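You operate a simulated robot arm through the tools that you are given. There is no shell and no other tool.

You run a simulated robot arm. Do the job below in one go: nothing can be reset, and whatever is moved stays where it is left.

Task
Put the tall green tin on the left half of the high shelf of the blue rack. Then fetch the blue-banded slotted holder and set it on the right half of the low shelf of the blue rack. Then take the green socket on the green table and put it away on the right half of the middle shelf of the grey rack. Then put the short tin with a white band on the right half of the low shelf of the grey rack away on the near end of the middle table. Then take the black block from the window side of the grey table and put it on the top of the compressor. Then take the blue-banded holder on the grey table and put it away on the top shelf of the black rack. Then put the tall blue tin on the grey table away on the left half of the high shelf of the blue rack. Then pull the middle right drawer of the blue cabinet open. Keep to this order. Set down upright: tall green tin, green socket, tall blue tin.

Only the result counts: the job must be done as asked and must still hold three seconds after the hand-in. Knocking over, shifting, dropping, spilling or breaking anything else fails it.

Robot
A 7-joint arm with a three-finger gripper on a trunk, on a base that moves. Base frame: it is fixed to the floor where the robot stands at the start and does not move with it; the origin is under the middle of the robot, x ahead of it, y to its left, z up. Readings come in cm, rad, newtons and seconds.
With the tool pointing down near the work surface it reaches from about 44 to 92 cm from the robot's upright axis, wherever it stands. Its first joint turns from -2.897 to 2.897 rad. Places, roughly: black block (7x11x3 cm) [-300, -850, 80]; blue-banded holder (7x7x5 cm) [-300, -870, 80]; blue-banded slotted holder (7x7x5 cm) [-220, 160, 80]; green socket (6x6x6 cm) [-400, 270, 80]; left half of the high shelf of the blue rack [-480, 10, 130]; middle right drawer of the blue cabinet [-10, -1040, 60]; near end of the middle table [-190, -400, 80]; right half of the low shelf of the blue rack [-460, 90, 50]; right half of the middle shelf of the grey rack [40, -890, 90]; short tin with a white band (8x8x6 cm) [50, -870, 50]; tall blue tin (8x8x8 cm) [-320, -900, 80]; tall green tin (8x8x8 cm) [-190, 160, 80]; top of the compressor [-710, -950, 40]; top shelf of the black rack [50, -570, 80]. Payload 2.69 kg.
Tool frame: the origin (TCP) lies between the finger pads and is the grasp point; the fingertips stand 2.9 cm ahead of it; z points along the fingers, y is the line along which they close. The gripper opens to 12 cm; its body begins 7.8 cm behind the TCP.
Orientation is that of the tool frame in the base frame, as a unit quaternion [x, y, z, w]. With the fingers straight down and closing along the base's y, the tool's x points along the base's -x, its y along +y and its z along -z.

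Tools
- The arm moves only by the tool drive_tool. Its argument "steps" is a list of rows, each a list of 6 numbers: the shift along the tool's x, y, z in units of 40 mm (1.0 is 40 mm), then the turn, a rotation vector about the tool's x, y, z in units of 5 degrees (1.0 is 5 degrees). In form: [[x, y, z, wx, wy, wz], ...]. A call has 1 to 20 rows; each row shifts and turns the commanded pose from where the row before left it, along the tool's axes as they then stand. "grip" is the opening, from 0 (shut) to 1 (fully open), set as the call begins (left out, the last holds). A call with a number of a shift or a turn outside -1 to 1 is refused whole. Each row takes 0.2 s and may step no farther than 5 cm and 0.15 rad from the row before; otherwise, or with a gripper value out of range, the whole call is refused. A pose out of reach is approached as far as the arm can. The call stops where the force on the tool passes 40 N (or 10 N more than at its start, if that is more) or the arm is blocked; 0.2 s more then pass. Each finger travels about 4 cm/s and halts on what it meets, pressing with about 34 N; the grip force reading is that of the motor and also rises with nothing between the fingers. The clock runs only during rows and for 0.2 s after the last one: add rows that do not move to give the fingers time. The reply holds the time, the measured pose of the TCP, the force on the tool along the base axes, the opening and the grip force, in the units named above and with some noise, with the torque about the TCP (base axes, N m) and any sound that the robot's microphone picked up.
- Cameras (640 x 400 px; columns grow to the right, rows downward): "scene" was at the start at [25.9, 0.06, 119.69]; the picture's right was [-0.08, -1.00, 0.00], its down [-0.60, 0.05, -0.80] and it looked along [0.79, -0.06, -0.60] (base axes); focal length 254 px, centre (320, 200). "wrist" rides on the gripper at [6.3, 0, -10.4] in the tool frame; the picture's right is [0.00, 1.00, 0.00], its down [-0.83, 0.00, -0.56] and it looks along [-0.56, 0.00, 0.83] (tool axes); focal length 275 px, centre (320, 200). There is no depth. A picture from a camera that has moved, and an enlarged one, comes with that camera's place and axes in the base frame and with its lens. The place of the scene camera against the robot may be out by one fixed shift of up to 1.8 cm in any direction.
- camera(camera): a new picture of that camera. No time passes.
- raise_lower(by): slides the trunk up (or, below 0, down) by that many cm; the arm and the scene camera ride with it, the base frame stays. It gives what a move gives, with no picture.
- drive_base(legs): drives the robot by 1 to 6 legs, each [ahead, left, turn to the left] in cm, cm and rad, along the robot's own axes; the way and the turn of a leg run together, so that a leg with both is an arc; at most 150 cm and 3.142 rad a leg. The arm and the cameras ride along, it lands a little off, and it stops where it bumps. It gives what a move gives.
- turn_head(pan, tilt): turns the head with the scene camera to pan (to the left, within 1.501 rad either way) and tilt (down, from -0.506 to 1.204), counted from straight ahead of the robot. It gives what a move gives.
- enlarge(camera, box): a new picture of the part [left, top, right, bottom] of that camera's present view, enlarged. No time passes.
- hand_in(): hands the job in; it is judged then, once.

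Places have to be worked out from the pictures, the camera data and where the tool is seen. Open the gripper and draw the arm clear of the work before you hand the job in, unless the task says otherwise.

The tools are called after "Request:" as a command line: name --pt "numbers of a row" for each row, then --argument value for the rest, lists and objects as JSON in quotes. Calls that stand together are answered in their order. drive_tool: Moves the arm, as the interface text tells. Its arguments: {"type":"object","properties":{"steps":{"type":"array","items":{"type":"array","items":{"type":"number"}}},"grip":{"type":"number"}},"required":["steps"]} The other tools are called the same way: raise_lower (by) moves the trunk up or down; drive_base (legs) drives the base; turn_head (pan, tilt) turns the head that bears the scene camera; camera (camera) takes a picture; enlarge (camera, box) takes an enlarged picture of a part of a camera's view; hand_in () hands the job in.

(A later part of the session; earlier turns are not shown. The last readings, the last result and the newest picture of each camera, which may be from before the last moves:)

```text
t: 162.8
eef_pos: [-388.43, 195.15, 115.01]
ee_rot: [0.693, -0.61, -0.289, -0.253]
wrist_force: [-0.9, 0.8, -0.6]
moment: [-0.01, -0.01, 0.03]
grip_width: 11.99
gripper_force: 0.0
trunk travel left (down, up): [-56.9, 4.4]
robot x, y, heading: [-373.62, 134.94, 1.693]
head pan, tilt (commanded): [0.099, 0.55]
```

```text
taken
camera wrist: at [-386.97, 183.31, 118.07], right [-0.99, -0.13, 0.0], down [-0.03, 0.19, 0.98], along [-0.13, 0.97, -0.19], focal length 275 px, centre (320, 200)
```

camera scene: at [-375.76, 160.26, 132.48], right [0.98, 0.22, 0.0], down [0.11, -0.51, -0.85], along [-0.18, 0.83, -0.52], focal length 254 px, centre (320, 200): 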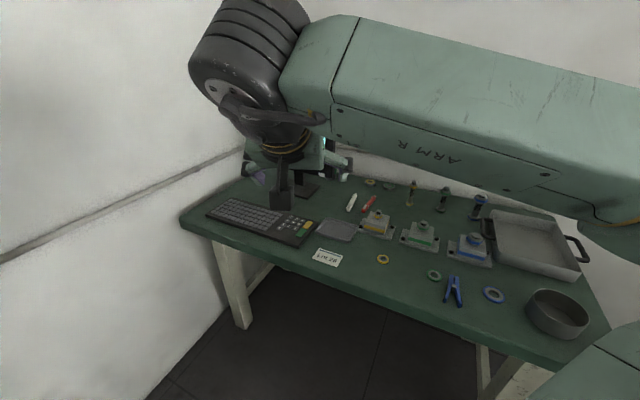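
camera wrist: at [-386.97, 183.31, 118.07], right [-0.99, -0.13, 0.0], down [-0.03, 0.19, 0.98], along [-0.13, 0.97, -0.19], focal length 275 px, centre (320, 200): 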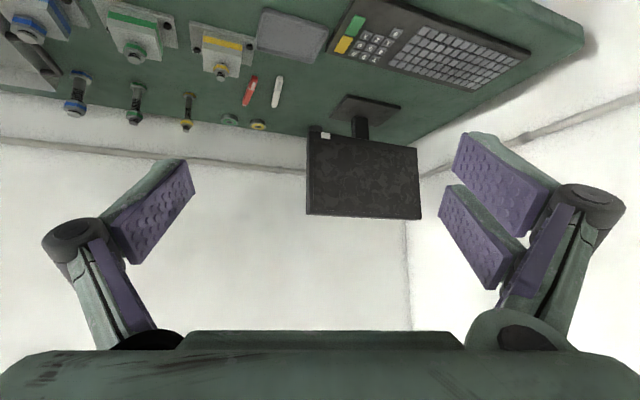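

The socket is hidden behind the monitor from here. I slide the tool 24 cm to the right to look past the monitor's right edge.

Request:
drive_tool --pt "0 -1 0 0 0 0" --pt "0 -1 0 0 0 0" --pt "0 -1 0 0 0 0" --pt "0 -1 0 0 0 0" --pt "0 -1 0 0 0 0" --pt "0 -1 0 0 0 0" --pt "0 0 0 0 0 0" --grip 1

Request:
camera --camera "wrist"

Request:
camera --camera "scene"

```text
t: 164.4
eef_pos: [-364.5, 198.14, 114.95]
ee_rot: [0.693, -0.61, -0.289, -0.253]
wrist_force: [-0.1, 0.7, -0.3]
moment: [0.02, -0.03, 0.04]
grip_width: 12.0
gripper_force: 0.1
trunk travel left (down, up): [-56.9, 4.4]
robot x, y, heading: [-373.59, 135.1, 1.695]
head pan, tilt (commanded): [0.099, 0.55]
```

```text
taken
camera wrist: at [-363.08, 186.32, 117.98], right [-0.99, -0.13, 0.0], down [-0.03, 0.19, 0.98], along [-0.13, 0.97, -0.19], focal length 275 px, centre (320, 200)
```

wrist: 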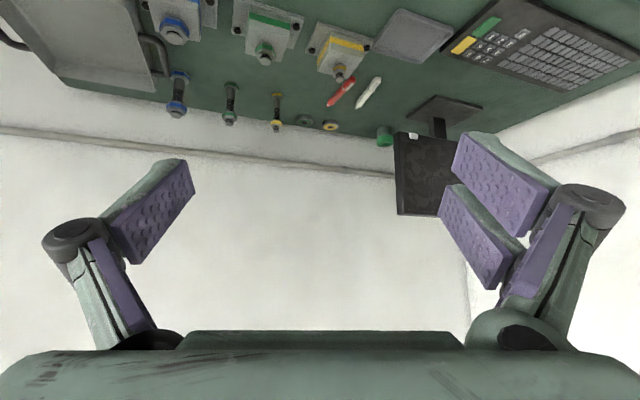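

```text
taken
camera scene: at [-375.77, 160.25, 132.48], right [0.98, 0.22, 0.0], down [0.11, -0.51, -0.85], along [-0.18, 0.83, -0.52], focal length 254 px, centre (320, 200)
```

scene: 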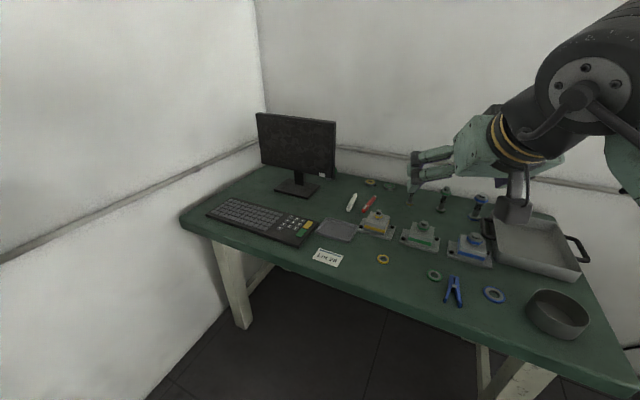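

The green cup now shows at the monitor's edge in the wrist view; I enlarge it.

Request:
enlarge --camera "wrist" --box '[260, 80, 480, 220]'

Request:
enlarge --camera "scene" --box '[240, 100, 420, 220]'

```text
2.86 times, centred on (370, 150) of wrist
camera zoom: at [-363.08, 186.32, 117.98], right [-0.99, -0.13, 0.0], down [-0.03, 0.19, 0.98], along [-0.13, 0.97, -0.19], focal length 786 px, centre (177, 343)
```

zoom: 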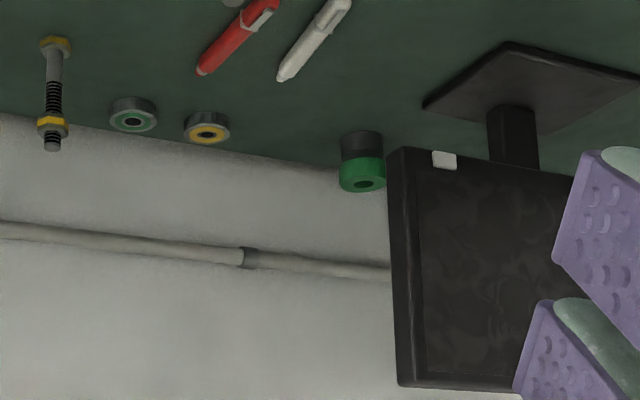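

```text
3.33 times, centred on (330, 160) of scene
camera zoom: at [-375.77, 160.25, 132.48], right [0.98, 0.22, 0.0], down [0.11, -0.51, -0.85], along [-0.18, 0.83, -0.52], focal length 848 px, centre (287, 333)
```

zoom: 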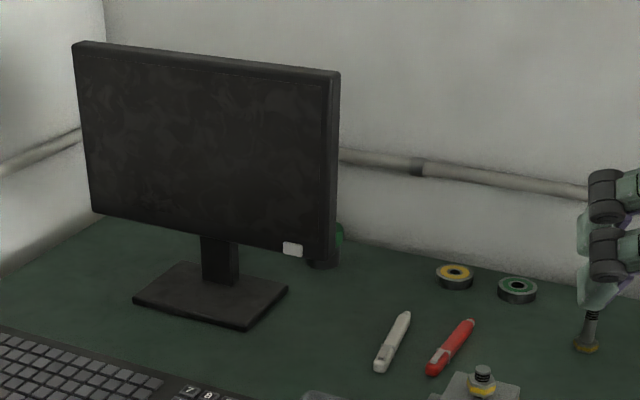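

The socket (about 5 cm wide, dark foot, green top) stands near [-395.8,268], some 20 cm behind the monitor panel whose right edge is near [-389,245] (z 90–109). I will come in from the right with the tool yawed to heading ≈2.32. First I move the base closer and turn slightly.

Request:
drive_base --legs '[[0, 0, -0.145], [26, 10, 0]]'

Request:
camera --camera "scene"

Request:
turn_head --pan 0.1 --tilt 1.2

Request:
camera --camera "scene"

```text
t: 167.0
eef_pos: [-364.89, 222.55, 114.93]
ee_rot: [-0.647, 0.659, 0.27, 0.273]
wrist_force: [-0.4, 0.9, 0.2]
moment: [0.02, 0.0, 0.0]
grip_width: 11.99
gripper_force: 0.0
trunk travel left (down, up): [-56.9, 4.4]
robot x, y, heading: [-382.89, 161.98, 1.549]
head pan, tilt (commanded): [0.099, 0.55]
```

```text
taken
camera scene: at [-381.57, 186.86, 132.47], right [1.0, 0.07, 0.0], down [0.04, -0.52, -0.85], along [-0.06, 0.85, -0.52], focal length 254 px, centre (320, 200)
```

scene: 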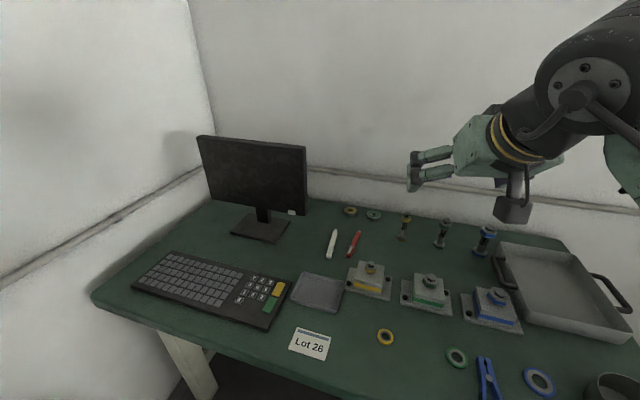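

```text
t: 168.0
eef_pos: [-364.96, 222.31, 114.92]
ee_rot: [-0.646, 0.66, 0.269, 0.274]
wrist_force: [0.0, 0.1, -0.3]
moment: [0.02, 0.0, -0.04]
grip_width: 12.0
gripper_force: 0.0
trunk travel left (down, up): [-56.9, 4.4]
robot x, y, heading: [-382.96, 161.89, 1.543]
head pan, tilt (commanded): [0.099, 1.201]
```

```text
taken
camera scene: at [-381.31, 183.45, 127.58], right [1.0, 0.07, 0.0], down [0.07, -0.93, -0.36], along [-0.03, 0.36, -0.93], focal length 254 px, centre (320, 200)
```

scene: 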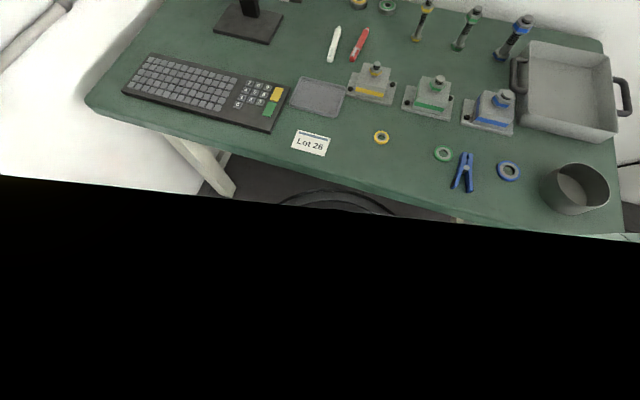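

I am 39 cm from the table's front edge. I yaw the tool about the vertical by 42° to the left and narrow the opening to 8 cm.

Request:
drive_tool --pt "0 0 0 -1 0 -1" --pt "0 0 0 -1 0 -1" --pt "0 0 0 -1 0 -1" --pt "0 0 0 -1 0 -1" --pt "0 0 0 -1 0 -1" --pt "0 0 0 -1 0 -1" --pt "0 0 0 0 0 0" --grip 0.67

Request:
camera --camera "wrist"

```text
t: 169.6
eef_pos: [-368.79, 220.04, 114.49]
ee_rot: [0.841, -0.381, -0.351, -0.158]
wrist_force: [1.5, 0.1, 0.4]
moment: [-0.04, -0.01, -0.05]
grip_width: 8.05
gripper_force: 0.0
out of reach, approached as far as the arm can: row 5, 6
trunk travel left (down, up): [-56.9, 4.4]
robot x, y, heading: [-382.92, 161.73, 1.547]
head pan, tilt (commanded): [0.099, 1.201]
```

```text
taken
camera wrist: at [-361.07, 211.04, 117.56], right [-0.75, -0.66, 0.0], down [-0.13, 0.14, 0.98], along [-0.65, 0.74, -0.19], focal length 275 px, centre (320, 200)
```

wrist: 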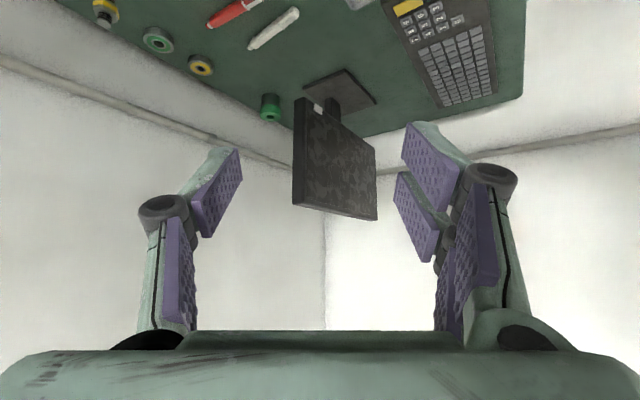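

The socket is now clearly visible past the monitor's edge. I enlarge to measure it.

Request:
enlarge --camera "wrist" --box '[220, 60, 400, 180]'

```text
3.33 times, centred on (310, 120) of wrist
camera zoom: at [-361.07, 211.04, 117.56], right [-0.75, -0.66, 0.0], down [-0.13, 0.14, 0.98], along [-0.65, 0.74, -0.19], focal length 918 px, centre (353, 467)
```

zoom: 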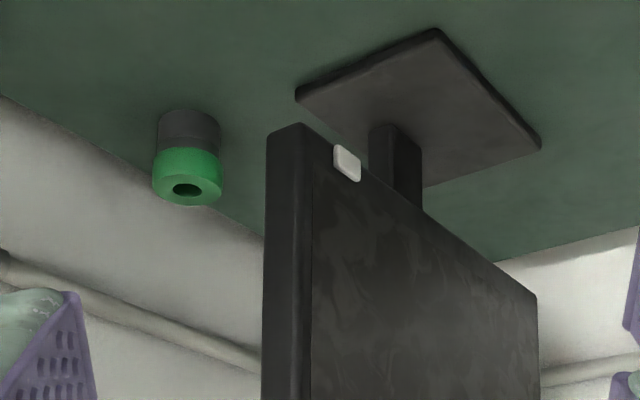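

Triangulating both wrist views gives the socket's top centre at about [-396.3,271.2,81.4]. I move to a waypoint 30 cm back along the tool axis, right of the monitor.

Request:
drive_tool --pt "-0.603 -0.471 0.736 0 0 0" --pt "-0.603 -0.471 0.736 0 0 0" --pt "-0.603 -0.471 0.736 0 0 0" --pt "-0.603 -0.471 0.736 0 0 0" --pt "-0.603 -0.471 0.736 0 0 0" --pt "-0.603 -0.471 0.736 0 0 0" --pt "-0.603 -0.471 0.736 0 0 0" --pt "0 0 0 0 0 0" --grip 0.67

Request:
camera --camera "wrist"

Request:
turn_head --pan 0.1 --tilt 0.6

Request:
camera --camera "scene"

```text
t: 171.4
eef_pos: [-374.37, 228.47, 112.1]
ee_rot: [0.841, -0.383, -0.35, -0.156]
wrist_force: [-0.1, -0.3, -0.6]
moment: [0.01, -0.02, 0.04]
grip_width: 8.04
gripper_force: 0.0
out of reach, approached as far as the arm can: row 1, 2, 3, 4, 5, 6, 7
trunk travel left (down, up): [-56.9, 4.4]
robot x, y, heading: [-383.12, 161.41, 1.547]
head pan, tilt (commanded): [0.099, 1.201]
```

```text
taken
camera wrist: at [-366.64, 219.45, 115.07], right [-0.75, -0.66, 0.0], down [-0.13, 0.15, 0.98], along [-0.65, 0.74, -0.19], focal length 275 px, centre (320, 200)
```

wrist: 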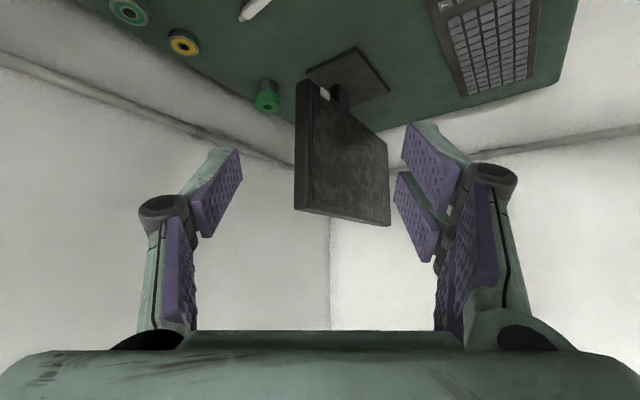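

```text
t: 172.4
eef_pos: [-374.37, 228.41, 111.94]
ee_rot: [0.841, -0.383, -0.35, -0.155]
wrist_force: [0.0, -0.6, -0.4]
moment: [0.01, 0.0, 0.02]
grip_width: 8.04
gripper_force: 0.0
trunk travel left (down, up): [-56.9, 4.4]
robot x, y, heading: [-382.94, 161.47, 1.546]
head pan, tilt (commanded): [0.099, 0.6]
```

```text
taken
camera scene: at [-381.55, 186.68, 132.03], right [1.0, 0.07, 0.0], down [0.04, -0.56, -0.82], along [-0.06, 0.82, -0.57], focal length 254 px, centre (320, 200)
```

scene: 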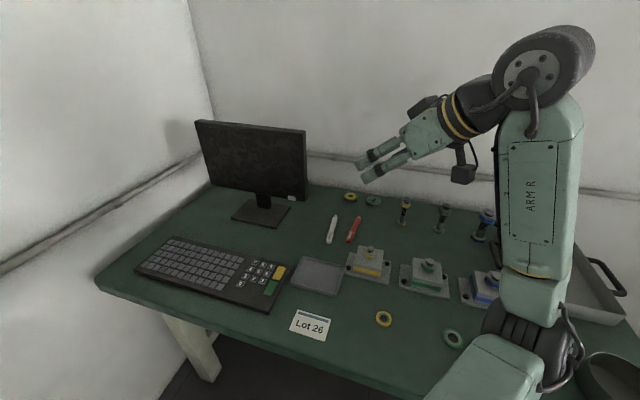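

The arm is at its reach limit here (the wrist gets too far and too high), so I must stand closer to the table. Before that I want to see my own body's front: I back off, undo the yaw, lower the hand and tilt it back to look at myself.

Request:
drive_base --legs '[[-50, -10, 0]]'

Request:
drive_tool --pt "0 0 0 1 0 1" --pt "0 0 0 1 0 1" --pt "0 0 0 1 0 1" --pt "0 0 0 1 0 1" --pt "0 0 0 1 0 1" --pt "0 0 0 1 0 1" --pt "0.7 0 0.7 0 0 0" --pt "0.7 0 0.7 0 0 0" --pt "0.7 0 0.7 0 0 0" --pt "0.7 0 0.7 0 0 0" --pt "0.7 0 0.7 0 0 0" --pt "0.7 0 0.7 0 0 0" --pt "0.7 0 0.7 0 0 0" --pt "0.7 0 0.7 0 0 0" --pt "0 0 1 0 0 0" --pt "0 0 1 0 0 0" --pt "0 0 1 0 0 0" --pt "0 0 1 0 0 0" --grip 0.67

```text
t: 175.4
eef_pos: [-365.52, 178.02, 112.21]
ee_rot: [0.84, -0.383, -0.351, -0.156]
wrist_force: [-0.6, -0.2, 1.0]
moment: [-0.05, 0.03, 0.02]
grip_width: 8.06
gripper_force: 0.1
trunk travel left (down, up): [-56.9, 4.4]
robot x, y, heading: [-374.07, 111.17, 1.543]
head pan, tilt (commanded): [0.099, 0.6]
```

```text
t: 179.2
eef_pos: [-365.58, 189.26, 68.91]
ee_rot: [-0.645, 0.662, 0.268, 0.271]
wrist_force: [0.2, 0.3, 0.3]
moment: [-0.01, -0.01, -0.02]
grip_width: 8.04
gripper_force: 0.0
trunk travel left (down, up): [-56.9, 4.4]
robot x, y, heading: [-374.36, 111.21, 1.545]
head pan, tilt (commanded): [0.099, 0.6]
```

The hand is close to the table's edge, so I back the base another 45 cm before tilting the hand back.

Request:
drive_base --legs '[[-45, 0, 0]]'

Request:
drive_tool --pt "0 0 0 0 1 0" --pt "0 0 0 0 1 0" --pt "0 0 0 0 1 0" --pt "0 0 0 0 1 0" --pt "0 0 0 0 1 0" --pt "0 0 0 0 1 0" --pt "0 0 0 0 1 0" --pt "0 0 0 0 1 0" --pt "0 0 0 0 1 0" --pt "0 0 0 0 1 0" --pt "0 0 0 0 1 0" --pt "0 0 0 0 1 0" --pt "0 0 0 0 1 0" --pt "0 0 0 0 1 0" --pt "0 0 0 0 1 0" --pt "0 0 0 0 1 0" --pt "0 0 0 0 1 0" --pt "0 0 0 0 1 0" --pt "0 0 0 0 1 0" --pt "0 0 0 0 1 0" --grip 0.67

Request:
camera --camera "wrist"

```text
t: 181.9
eef_pos: [-367.03, 143.96, 69.09]
ee_rot: [-0.646, 0.661, 0.269, 0.271]
wrist_force: [0.8, -1.1, -0.5]
moment: [0.02, 0.0, 0.03]
grip_width: 8.04
gripper_force: 0.0
trunk travel left (down, up): [-56.9, 4.4]
robot x, y, heading: [-375.44, 66.4, 1.546]
head pan, tilt (commanded): [0.099, 0.6]
```

```text
t: 186.1
eef_pos: [-368.58, 137.28, 69.47]
ee_rot: [-0.621, 0.634, -0.32, -0.332]
wrist_force: [0.3, 0.0, -0.4]
moment: [0.0, 0.03, 0.03]
grip_width: 8.05
gripper_force: 0.1
out of reach, approached as far as the arm can: row 17, 18, 19, 20
trunk travel left (down, up): [-56.9, 4.4]
robot x, y, heading: [-375.39, 65.95, 1.544]
head pan, tilt (commanded): [0.099, 0.6]
```

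```text
taken
camera wrist: at [-368.46, 141.99, 80.72], right [-1.0, 0.02, 0.01], down [0.02, 0.93, -0.36], along [-0.02, -0.36, -0.93], focal length 275 px, centre (320, 200)
```

wrist: 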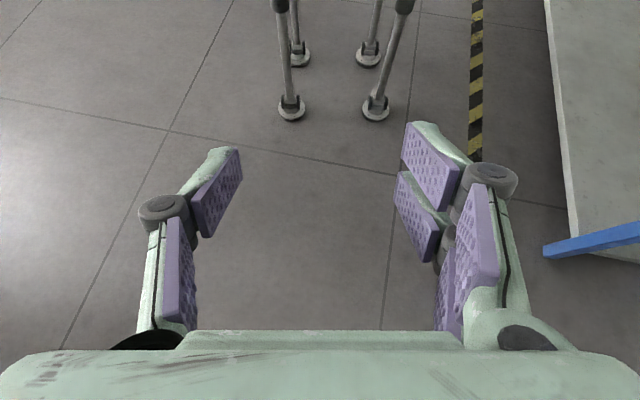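

Only the legs are visible from here. I try rolling the hand half a turn so that its camera faces back at the body.

Request:
drive_tool --pt "0 0 0 0 -1 0" --pt "0 0 0 0 -1 0" --pt "0 0 0 0 -1 0" --pt "0 0 0 0 -1 0" --pt "0 0 0 0 -1 0" --pt "0 0 0 0 -1 0" --pt "0 0 0 0 0 -1" --pt "0 0 0 0 0 -1" --pt "0 0 0 0 0 -1" --pt "0 0 0 0 0 -1" --pt "0 0 0 0 0 -1" --pt "0 0 0 0 0 -1" --pt "0 0 0 0 0 -1" --pt "0 0 0 0 0 -1" --pt "0 0 0 0 0 -1" --pt "0 0 0 0 0 -1" --pt "0 0 0 0 0 -1" --pt "0 0 0 0 0 -1" --grip 0.67

```text
t: 189.9
eef_pos: [-370.5, 127.64, 70.42]
ee_rot: [0.889, -0.403, 0.083, 0.202]
wrist_force: [0.6, -0.2, -0.1]
moment: [0.0, -0.06, -0.01]
grip_width: 8.04
gripper_force: 0.0
out of reach, approached as far as the arm can: row 13, 14, 15, 16, 17, 18
trunk travel left (down, up): [-56.9, 4.4]
robot x, y, heading: [-375.92, 65.83, 1.546]
head pan, tilt (commanded): [0.099, 0.6]
```

That direction hits a limit after about 45°; I roll the other way.

Request:
drive_tool --pt "0 0 0 0 0 1" --pt "0 0 0 0 0 1" --pt "0 0 0 0 0 1" --pt "0 0 0 0 0 1" --pt "0 0 0 0 0 1" --pt "0 0 0 0 0 1" --pt "0 0 0 0 0 1" --pt "0 0 0 0 0 1" --pt "0 0 0 0 0 1" --pt "0 0 0 0 0 1" --pt "0 0 0 0 0 1" --pt "0 0 0 0 0 1" --pt "0 0 0 0 0 1" --pt "0 0 0 0 0 1" --pt "0 0 0 0 0 1" --pt "0 0 0 0 0 1" --pt "0 0 0 0 0 1" --pt "0 0 0 0 0 1" --pt "0 0 0 0 0 1" --pt "0 0 0 0 0 1" --grip 0.67

Request:
drive_tool --pt "0 0 0 0 0 1" --pt "0 0 0 0 0 1" --pt "0 0 0 0 0 1" --pt "0 0 0 0 0 1" --pt "0 0 0 0 0 1" --pt "0 0 0 0 0 1" --pt "0 0 0 0 0 1" --pt "0 0 0 0 0 1" --pt "0 0 0 0 0 1" --pt "0 0 0 0 0 1" --pt "0 0 0 0 0 1" --pt "0 0 0 0 0 1" --pt "0 0 0 0 0 1" --pt "0 0 0 0 0 1" --pt "0 0 0 0 0 1" --pt "0 0 0 0 0 1" --pt "0 0 0 0 0 1" --pt "0 0 0 0 0 1" --pt "0 0 0 0 0 1" --pt "0 0 0 0 0 1" --grip 0.67

Request:
camera --camera "wrist"

```text
t: 194.1
eef_pos: [-370.52, 127.62, 70.55]
ee_rot: [-0.263, 0.94, -0.207, -0.067]
wrist_force: [-0.1, -1.1, -0.2]
moment: [0.0, 0.01, -0.01]
grip_width: 8.02
gripper_force: 0.2
trunk travel left (down, up): [-56.9, 4.4]
robot x, y, heading: [-375.37, 66.13, 1.546]
head pan, tilt (commanded): [0.099, 0.6]
```

```text
t: 198.3
eef_pos: [-370.52, 127.67, 70.48]
ee_rot: [0.552, 0.805, -0.184, 0.116]
wrist_force: [0.0, 0.9, -0.4]
moment: [0.0, 0.04, 0.0]
grip_width: 8.04
gripper_force: 0.1
trunk travel left (down, up): [-56.9, 4.4]
robot x, y, heading: [-375.66, 66.03, 1.543]
head pan, tilt (commanded): [0.099, 0.6]
```

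```text
taken
camera wrist: at [-372.81, 137.29, 77.59], right [0.93, 0.33, -0.17], down [0.31, -0.47, 0.83], along [0.19, -0.82, -0.54], focal length 275 px, centre (320, 200)
```

wrist: 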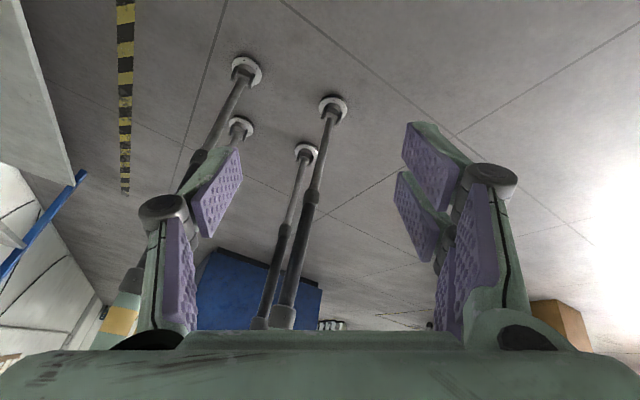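

Now I see the base is four thin poles going up to about z 66 with the body above. I tilt a bit more to see the body itself.

Request:
drive_tool --pt "0 0 0 0 -1 0.5" --pt "0 0 0 0 -1 0.5" --pt "0 0 0 0 -1 0.5" --pt "0 0 0 0 -1 0.5" --pt "0 0 0 0 -1 0.5" --pt "0 0 0 0 -1 0.5" --grip 0.67

Request:
camera --camera "wrist"

```text
t: 199.7
eef_pos: [-370.47, 127.63, 70.39]
ee_rot: [0.584, 0.67, -0.304, 0.344]
wrist_force: [-0.7, -0.1, 0.2]
moment: [0.0, 0.0, 0.0]
grip_width: 8.05
gripper_force: 0.0
trunk travel left (down, up): [-56.9, 4.4]
robot x, y, heading: [-375.37, 65.83, 1.547]
head pan, tilt (commanded): [0.099, 0.6]
```

```text
taken
camera wrist: at [-372.27, 139.58, 71.5], right [0.99, 0.14, -0.01], down [0.01, -0.03, 1.0], along [0.14, -0.99, -0.03], focal length 275 px, centre (320, 200)
```

wrist: 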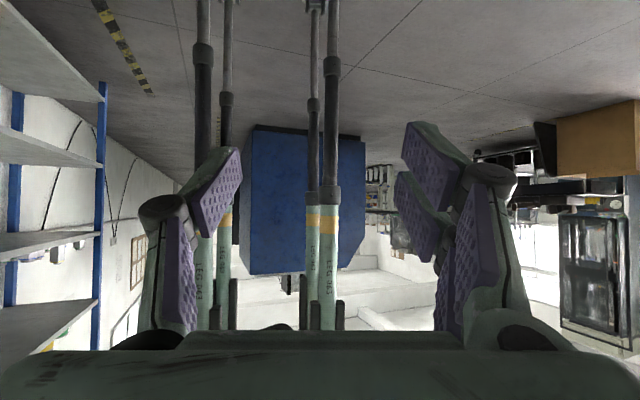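

Very useful: at table height the robot is only four thin poles (about +10 cm ahead, ±15 cm aside) and its body starts above z≈95 with the trunk up, so I can stand close to tables. I roll the hand back to normal.

Request:
drive_tool --pt "0 0 0 0 1 -0.5" --pt "0 0 0 0 1 -0.5" --pt "0 0 0 0 1 -0.5" --pt "0 0 0 0 1 -0.5" --pt "0 0 0 0 1 -0.5" --pt "0 0 0 0 1 -0.5" --pt "0 0 0 0 0 -1" --pt "0 0 0 0 0 -1" --pt "0 0 0 0 0 -1" --pt "0 0 0 0 0 -1" --pt "0 0 0 0 0 -1" --pt "0 0 0 0 0 -1" --pt "0 0 0 0 0 -1" --pt "0 0 0 0 0 -1" --pt "0 0 0 0 0 -1" --pt "0 0 0 0 0 -1" --pt "0 0 0 0 0 -1" --pt "0 0 0 0 0 -1" --pt "0 0 0 0 0 -1" --pt "0 0 0 0 0 -1" --grip 0.67

Request:
drive_tool --pt "0 0 0 0 0 -1" --pt "0 0 0 0 0 -1" --pt "0 0 0 0 0 -1" --pt "0 0 0 0 0 -1" --pt "0 0 0 0 0 -1" --pt "0 0 0 0 0 -1" --pt "0 0 0 0 0 -1" --pt "0 0 0 0 0 -1" --pt "0 0 0 0 0 -1" --pt "0 0 0 0 0 -1" --pt "0 0 0 0 0 -1" --pt "0 0 0 0 0 -1" --pt "0 0 0 0 0 -1" --pt "0 0 0 0 0 -1" --pt "0 0 0 0 0 -1" --pt "0 0 0 0 0 -1" --pt "0 0 0 0 0 -1" --pt "0 0 0 0 0 -0.6" --grip 0.67

```text
t: 203.9
eef_pos: [-370.49, 127.67, 70.46]
ee_rot: [-0.012, 0.976, -0.217, -0.011]
wrist_force: [0.3, -0.5, -0.3]
moment: [0.0, -0.01, 0.0]
grip_width: 8.06
gripper_force: 0.1
trunk travel left (down, up): [-56.9, 4.4]
robot x, y, heading: [-375.2, 65.75, 1.547]
head pan, tilt (commanded): [0.099, 0.6]
```

```text
t: 207.7
eef_pos: [-370.46, 127.6, 70.52]
ee_rot: [-0.686, 0.694, -0.149, -0.158]
wrist_force: [-1.0, -0.2, 0.0]
moment: [0.0, 0.01, 0.0]
grip_width: 8.01
gripper_force: 0.1
trunk travel left (down, up): [-56.9, 4.4]
robot x, y, heading: [-375.32, 66.15, 1.543]
head pan, tilt (commanded): [0.099, 0.6]
```

I pitch the hand to 45° again, raise it to about z 112 and yaw it 42° left, all in free space, before driving in.

Request:
drive_tool --pt "0 0 0 0 -1 0" --pt "0 0 0 0 -1 0" --pt "0 0 0 0 -1 0" --pt "0 0 0 0 -1 0" --pt "0 0 0 0 -1 0" --pt "0 0 0 0 -1 0" --pt "0 0 0 0 -1 0" --pt "0 0 0 0 -1 0" --pt "0 0 0 0 -1 0" --pt "0 0 0 0 -1 0" --pt "0 0 0 0 -1 0" --pt "0 0 0 0 -1 0" --pt "0 0 0 0 -1 0" --pt "0 0 0 0 -1 0" --grip 0.67

Request:
drive_tool --pt "-0.8 0 -0.5 0 0 0" --pt "-0.8 0 -0.5 0 0 0" --pt "-0.8 0 -0.5 0 0 0" --pt "-0.8 0 -0.5 0 0 0" --pt "-0.75 0 -0.65 0 0 0" --pt "-0.75 0 -0.65 0 0 0" --pt "-0.75 0 -0.65 0 0 0" --pt "-0.75 0 -0.65 0 0 0" --pt "-0.75 0 -0.65 0 0 0" --pt "-0.75 0 -0.65 0 0 0" --pt "0 -0.8 0 0 0 0" --pt "0 -0.8 0 0 0 0" --pt "0 0 0 -1 0 -1" --pt "0 0 0 -1 0 -1" --pt "0 0 0 -1 0 -1" --pt "0 0 0 -1 0 -1" --pt "0 0 0 -1 0 -1" --pt "0 0 0 -1 0 -1" --grip 0.67

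```text
t: 210.7
eef_pos: [-370.21, 128.95, 69.84]
ee_rot: [-0.647, 0.659, 0.272, 0.269]
wrist_force: [0.5, 0.3, 0.4]
moment: [0.03, 0.03, -0.01]
grip_width: 8.05
gripper_force: 0.1
out of reach, approached as far as the arm can: row 13, 14
trunk travel left (down, up): [-56.9, 4.4]
robot x, y, heading: [-375.65, 66.01, 1.545]
head pan, tilt (commanded): [0.099, 0.6]
```

```text
t: 212.3
eef_pos: [-378.54, 134.03, 94.96]
ee_rot: [0.7, -0.605, -0.306, -0.224]
wrist_force: [0.9, 0.3, -0.3]
moment: [0.01, -0.01, 0.0]
grip_width: 8.03
gripper_force: 0.1
out of reach, approached as far as the arm can: row 1
trunk travel left (down, up): [-56.9, 4.4]
robot x, y, heading: [-375.88, 66.08, 1.544]
head pan, tilt (commanded): [0.099, 0.6]
stopped in row 8: the arm was blocked; the commanded pose is now the measured one
```

The arm was blocked in row 8, perhaps by itself; I look at it.

Request:
camera --camera "scene"

Request:
camera --camera "wrist"

```text
taken
camera scene: at [-374.14, 91.09, 132.02], right [1.0, 0.07, 0.0], down [0.04, -0.56, -0.82], along [-0.06, 0.82, -0.57], focal length 254 px, centre (320, 200)
```

scene: 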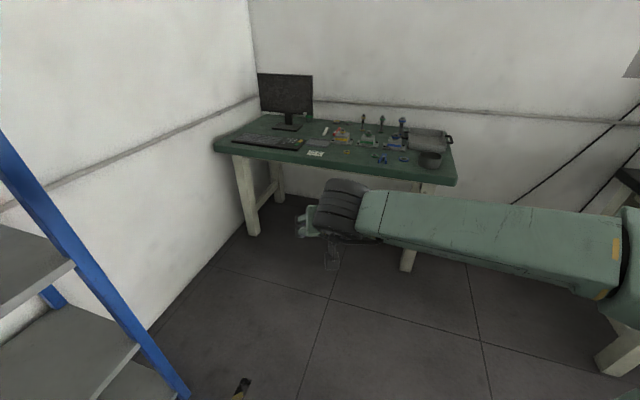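

```text
taken
camera wrist: at [-376.36, 122.29, 98.14], right [-0.98, -0.17, 0.05], down [0.02, 0.21, 0.98], along [-0.18, 0.96, -0.2], focal length 275 px, centre (320, 200)
```

wrist: 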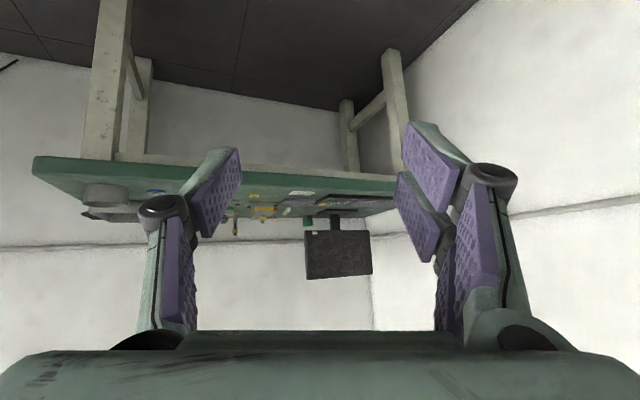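

The arm posture looks sound (forearm to the right). I continue upward gently from here.

Request:
drive_tool --pt "-0.5 0 -0.5 0 0 0" --pt "-0.5 0 -0.5 0 0 0" --pt "-0.5 0 -0.5 0 0 0" --pt "-0.5 0 -0.5 0 0 0" --pt "-0.5 0 -0.5 0 0 0" --grip 0.67

Request:
camera --camera "scene"

```text
t: 213.6
eef_pos: [-377.39, 134.15, 109.37]
ee_rot: [0.699, -0.605, -0.304, -0.229]
wrist_force: [-0.4, 0.3, 0.7]
moment: [0.0, 0.01, -0.01]
grip_width: 8.04
gripper_force: 0.0
trunk travel left (down, up): [-56.9, 4.4]
robot x, y, heading: [-375.49, 65.64, 1.547]
head pan, tilt (commanded): [0.099, 0.6]
```

```text
taken
camera scene: at [-374.16, 91.05, 132.03], right [1.0, 0.07, 0.0], down [0.04, -0.56, -0.83], along [-0.06, 0.82, -0.56], focal length 254 px, centre (320, 200)
```

scene: 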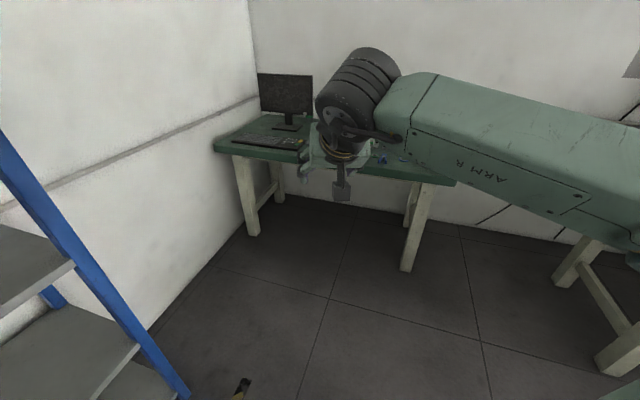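

The arm moves freely again. I level the hand's small roll, shift 12 cm right and yaw the remaining 28° left.

Request:
drive_tool --pt "0 0 0 0 0 -0.78" --pt "0 -1 0 0 0 0" --pt "0 -1 0 0 0 0" --pt "0 -1 0 0 0 0" --pt "0 0 0 -1 0 -1" --pt "0 0 0 -1 0 -1" --pt "0 0 0 -1 0 -1" --pt "0 0 0 -1 0 -1" --pt "0 0 0 0 0 0" --grip 0.67

Request:
camera --camera "scene"

```text
t: 215.6
eef_pos: [-366.36, 133.68, 107.9]
ee_rot: [0.83, -0.409, -0.343, -0.159]
wrist_force: [0.3, 0.7, 0.3]
moment: [-0.01, -0.01, -0.04]
grip_width: 8.05
gripper_force: 0.0
out of reach, approached as far as the arm can: row 8
trunk travel left (down, up): [-56.9, 4.4]
robot x, y, heading: [-375.3, 66.15, 1.546]
head pan, tilt (commanded): [0.099, 0.6]
```

```text
taken
camera scene: at [-374.16, 91.03, 132.04], right [1.0, 0.07, 0.0], down [0.04, -0.56, -0.83], along [-0.06, 0.82, -0.56], focal length 254 px, centre (320, 200)
```

scene: 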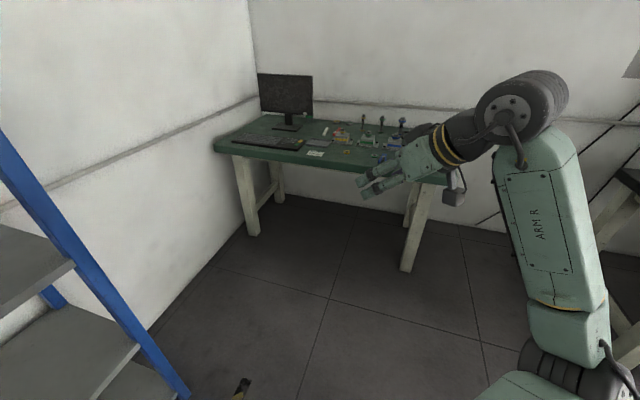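

The tool is now yawed to heading 2.25 at 44.5° pitch. I drive in two steps so that the tool arrives about 26 cm back along its axis from the socket; first 92 cm.

Request:
drive_base --legs '[[92, 16.4, 0]]'

Request:
camera --camera "wrist"

Request:
camera --camera "scene"

```text
t: 220.5
eef_pos: [-380.82, 226.58, 107.9]
ee_rot: [0.831, -0.407, -0.345, -0.158]
wrist_force: [0.7, -0.6, 0.0]
moment: [0.02, 0.02, -0.03]
grip_width: 8.06
gripper_force: 0.0
trunk travel left (down, up): [-56.9, 4.4]
robot x, y, heading: [-389.48, 159.05, 1.546]
head pan, tilt (commanded): [0.099, 0.6]
```

```text
taken
camera wrist: at [-373.54, 217.17, 111.07], right [-0.78, -0.62, 0.01], down [-0.12, 0.17, 0.98], along [-0.61, 0.77, -0.2], focal length 275 px, centre (320, 200)
```

wrist: 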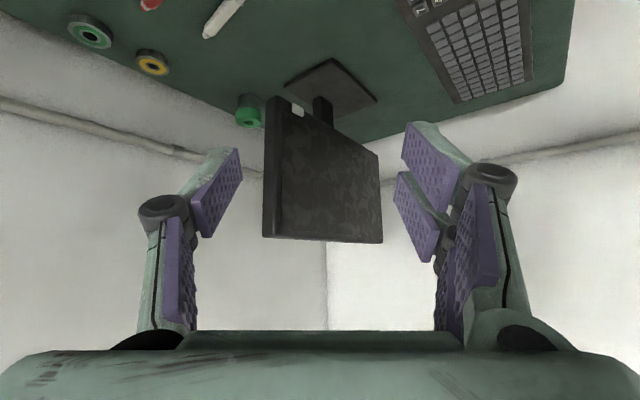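

```text
taken
camera scene: at [-388.44, 183.84, 132.03], right [1.0, 0.08, 0.0], down [0.04, -0.56, -0.82], along [-0.06, 0.82, -0.57], focal length 254 px, centre (320, 200)
```

scene: 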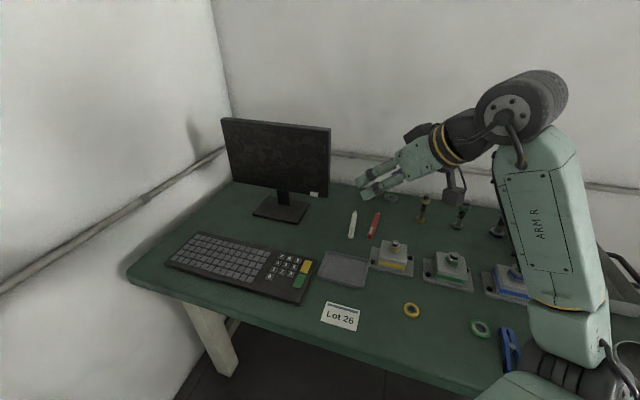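

The socket is visible beyond the monitor's edge. To pass the panel with more room I drive 20.6 cm ahead and 6 cm right.

Request:
drive_base --legs '[[20.6, -6.3, 0]]'

Request:
camera --camera "wrist"

Request:
enlarge --camera "wrist" --box '[150, 20, 330, 140]'

Request:
camera --camera "scene"

```text
t: 222.1
eef_pos: [-374.02, 246.99, 107.81]
ee_rot: [0.831, -0.408, -0.344, -0.158]
wrist_force: [-0.5, 0.6, 0.6]
moment: [-0.01, 0.02, 0.05]
grip_width: 8.02
gripper_force: 0.0
trunk travel left (down, up): [-56.9, 4.4]
robot x, y, heading: [-383.36, 178.98, 1.544]
head pan, tilt (commanded): [0.099, 0.6]
```

```text
taken
camera wrist: at [-366.8, 237.62, 111.05], right [-0.78, -0.62, 0.01], down [-0.12, 0.17, 0.98], along [-0.61, 0.77, -0.2], focal length 275 px, centre (320, 200)
```

wrist: 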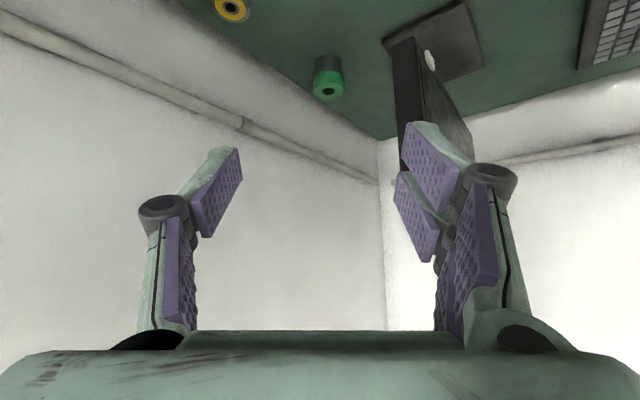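

```text
3.33 times, centred on (240, 80) of wrist
camera zoom: at [-366.8, 237.62, 111.05], right [-0.78, -0.62, 0.01], down [-0.12, 0.17, 0.98], along [-0.61, 0.77, -0.2], focal length 918 px, centre (587, 600)
```

zoom: 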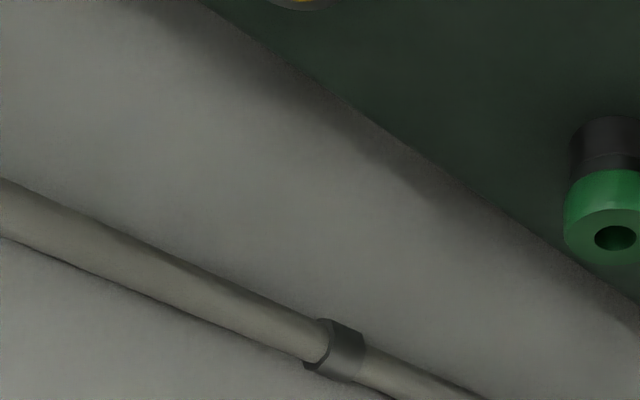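

```text
taken
camera scene: at [-381.67, 204.29, 132.02], right [1.0, 0.08, 0.0], down [0.04, -0.56, -0.82], along [-0.06, 0.82, -0.57], focal length 254 px, centre (320, 200)
```

scene: 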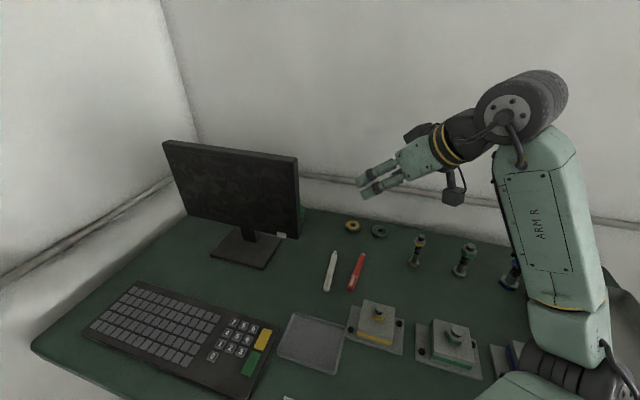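

The socket now computes to about [-396.6,272.1], top at z≈81.3. I get onto the approach line and advance to about 10 cm from it, then check.

Request:
drive_tool --pt "-0.64 0.23 0.9 0 0 0" --pt "-0.64 0.23 0.9 0 0 0" --pt "0 0 0.89 0 0 0" --pt "0 0 0.89 0 0 0" --pt "0 0 0.89 0 0 0" --pt "0 0 0 0 0 0" --grip 0.67

Request:
camera --camera "wrist"

Request:
camera --camera "scene"

```text
t: 223.5
eef_pos: [-385.74, 258.47, 98.73]
ee_rot: [0.831, -0.408, -0.343, -0.159]
wrist_force: [-0.5, 0.2, 0.6]
moment: [-0.02, 0.02, -0.03]
grip_width: 8.05
gripper_force: 0.1
trunk travel left (down, up): [-56.9, 4.4]
robot x, y, heading: [-382.92, 178.7, 1.549]
head pan, tilt (commanded): [0.099, 0.6]
```

```text
taken
camera wrist: at [-378.42, 249.07, 101.89], right [-0.78, -0.62, 0.01], down [-0.12, 0.17, 0.98], along [-0.61, 0.77, -0.2], focal length 275 px, centre (320, 200)
```

wrist: 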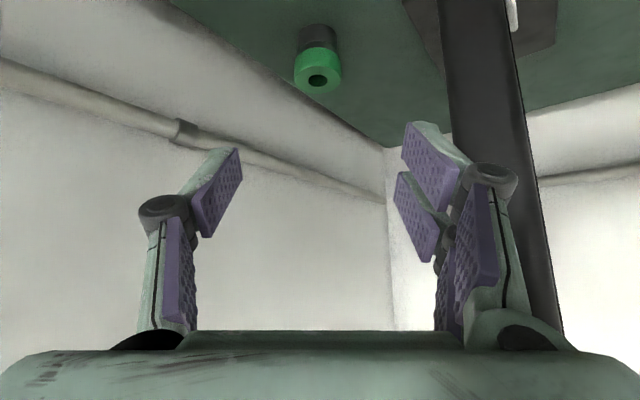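

```text
taken
camera scene: at [-381.68, 204.24, 132.03], right [1.0, 0.08, 0.0], down [0.04, -0.56, -0.83], along [-0.06, 0.82, -0.56], focal length 254 px, centre (320, 200)
```

scene: 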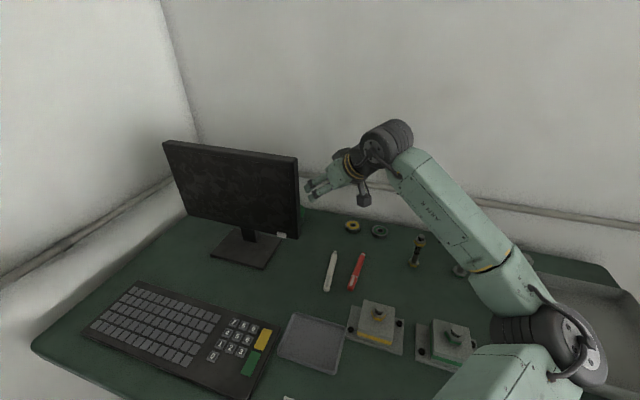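

All clear of the monitor so far. I advance another 14 cm and look again.

Request:
drive_tool --pt "0.026 -0.012 0.9 0 0 0" --pt "0.026 -0.012 0.9 0 0 0" --pt "0.026 -0.012 0.9 0 0 0" --pt "0.026 -0.012 0.9 0 0 0" --pt "0 0 0 0 0 0" --grip 0.67

Request:
camera --camera "wrist"

Request:
enlarge --camera "scene" --box '[220, 120, 460, 270]'

```text
t: 224.7
eef_pos: [-391.71, 266.04, 88.34]
ee_rot: [0.831, -0.407, -0.344, -0.158]
wrist_force: [-0.5, -0.4, -0.3]
moment: [0.01, 0.02, -0.01]
grip_width: 8.04
gripper_force: 0.0
trunk travel left (down, up): [-56.9, 4.4]
robot x, y, heading: [-383.33, 178.97, 1.548]
head pan, tilt (commanded): [0.099, 0.6]
```

```text
taken
camera wrist: at [-384.4, 256.72, 91.46], right [-0.78, -0.62, 0.01], down [-0.12, 0.17, 0.98], along [-0.61, 0.77, -0.2], focal length 275 px, centre (320, 200)
```

wrist: 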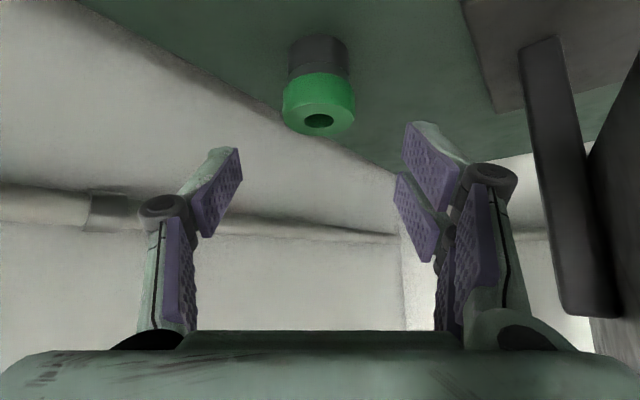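

```text
2.67 times, centred on (340, 195) of scene
camera zoom: at [-381.69, 204.24, 132.03], right [1.0, 0.08, 0.0], down [0.04, -0.56, -0.83], along [-0.06, 0.82, -0.56], focal length 678 px, centre (267, 213)
```

zoom: 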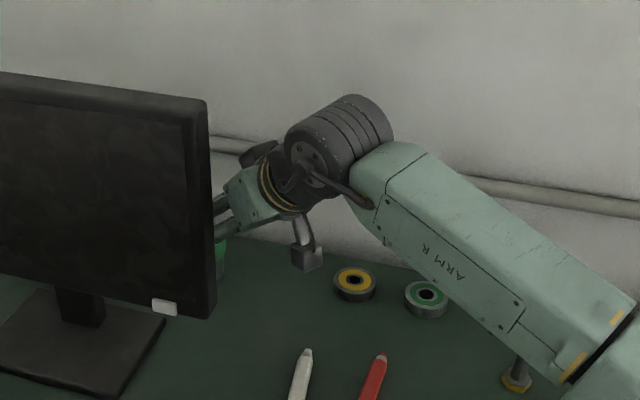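

Consistent again: socket at [-396.5,272], table at z≈76.2. I make the last 10 cm and close the gripper.

Request:
drive_tool --pt "0.018 -0.006 0.818 0 0 0" --pt "0.018 -0.006 0.818 0 0 0" --pt "0.018 -0.006 0.818 0 0 0" --pt "0 0 0 0 0 0" --grip 0.67

Request:
camera --camera "wrist"

```text
t: 225.7
eef_pos: [-395.97, 271.48, 81.18]
ee_rot: [0.831, -0.408, -0.344, -0.159]
wrist_force: [-0.1, -0.1, -0.5]
moment: [0.0, 0.02, -0.04]
grip_width: 8.03
gripper_force: 0.2
trunk travel left (down, up): [-56.9, 4.4]
robot x, y, heading: [-382.48, 179.02, 1.554]
head pan, tilt (commanded): [0.099, 0.6]
```

```text
taken
camera wrist: at [-388.71, 262.02, 84.22], right [-0.78, -0.62, 0.01], down [-0.12, 0.17, 0.98], along [-0.61, 0.77, -0.2], focal length 275 px, centre (320, 200)
```

wrist: 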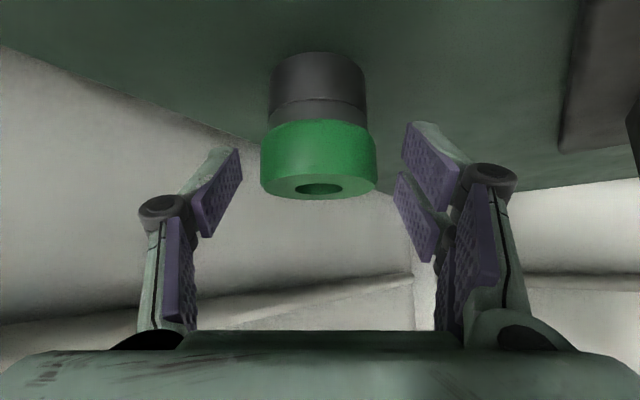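

The socket is centred between the fingers. I close.

Request:
drive_tool --pt "0 0 0 0 0 0" --pt "0 0 0 0 0 0" --pt "0 0 0 0 0 0" --pt "0 0 0 0 0 0" --pt "0 0 0 0 0 0" --pt "0 0 0 0 0 0" --grip 0

Request:
camera --camera "wrist"

```text
t: 227.1
eef_pos: [-395.86, 271.34, 81.07]
ee_rot: [0.831, -0.407, -0.345, -0.159]
wrist_force: [0.8, 1.1, 1.0]
moment: [0.18, -0.08, -0.02]
grip_width: 5.72
gripper_force: 33.9
trunk travel left (down, up): [-56.9, 4.4]
robot x, y, heading: [-382.66, 178.6, 1.543]
head pan, tilt (commanded): [0.099, 0.6]
```

```text
taken
camera wrist: at [-388.68, 262.01, 84.26], right [-0.78, -0.62, 0.01], down [-0.12, 0.17, 0.98], along [-0.61, 0.77, -0.2], focal length 275 px, centre (320, 200)
```

wrist: 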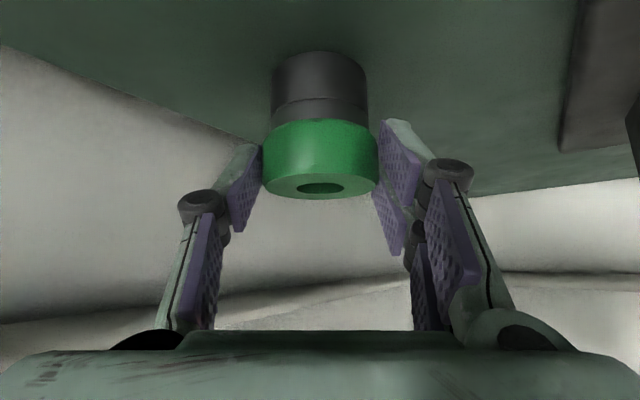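

Held at 5.72 cm. I lift 1.5 cm and retrace the approach line backward by about 34 cm.

Request:
drive_tool --pt "-0.26 0 -0.26 0 0 0" --pt "0 0 -0.9 0 0 0" --pt "0 0 -0.9 0 0 0" --pt "0 0 -0.9 0 0 0" --pt "0 0 -0.9 0 0 0" --pt "0 0 -0.9 0 0 0" --pt "0 0 -0.9 0 0 0" --pt "0 0 -0.9 0 0 0" --pt "0.5 -0.3 -0.8 0 0 0" --pt "0 0 0 0 0 0" --grip 0

Request:
camera --camera "wrist"

Request:
camera --camera "scene"

```text
t: 229.3
eef_pos: [-381.62, 255.57, 101.33]
ee_rot: [0.831, -0.407, -0.344, -0.158]
wrist_force: [0.8, 0.3, -2.1]
moment: [-0.02, -0.03, 0.02]
grip_width: 5.76
gripper_force: 33.7
trunk travel left (down, up): [-56.9, 4.4]
robot x, y, heading: [-382.7, 178.84, 1.546]
head pan, tilt (commanded): [0.099, 0.6]
```

```text
taken
camera wrist: at [-374.32, 246.23, 104.56], right [-0.78, -0.62, 0.01], down [-0.12, 0.17, 0.98], along [-0.61, 0.77, -0.2], focal length 275 px, centre (320, 200)
```

wrist: 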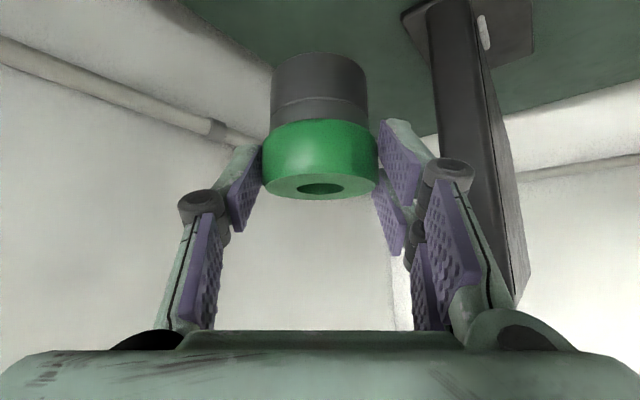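

```text
taken
camera scene: at [-381.69, 204.26, 132.03], right [1.0, 0.08, 0.0], down [0.04, -0.56, -0.82], along [-0.06, 0.82, -0.57], focal length 254 px, centre (320, 200)
```

scene: 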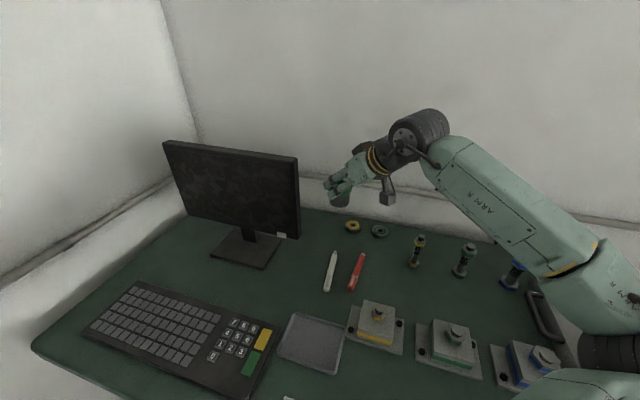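

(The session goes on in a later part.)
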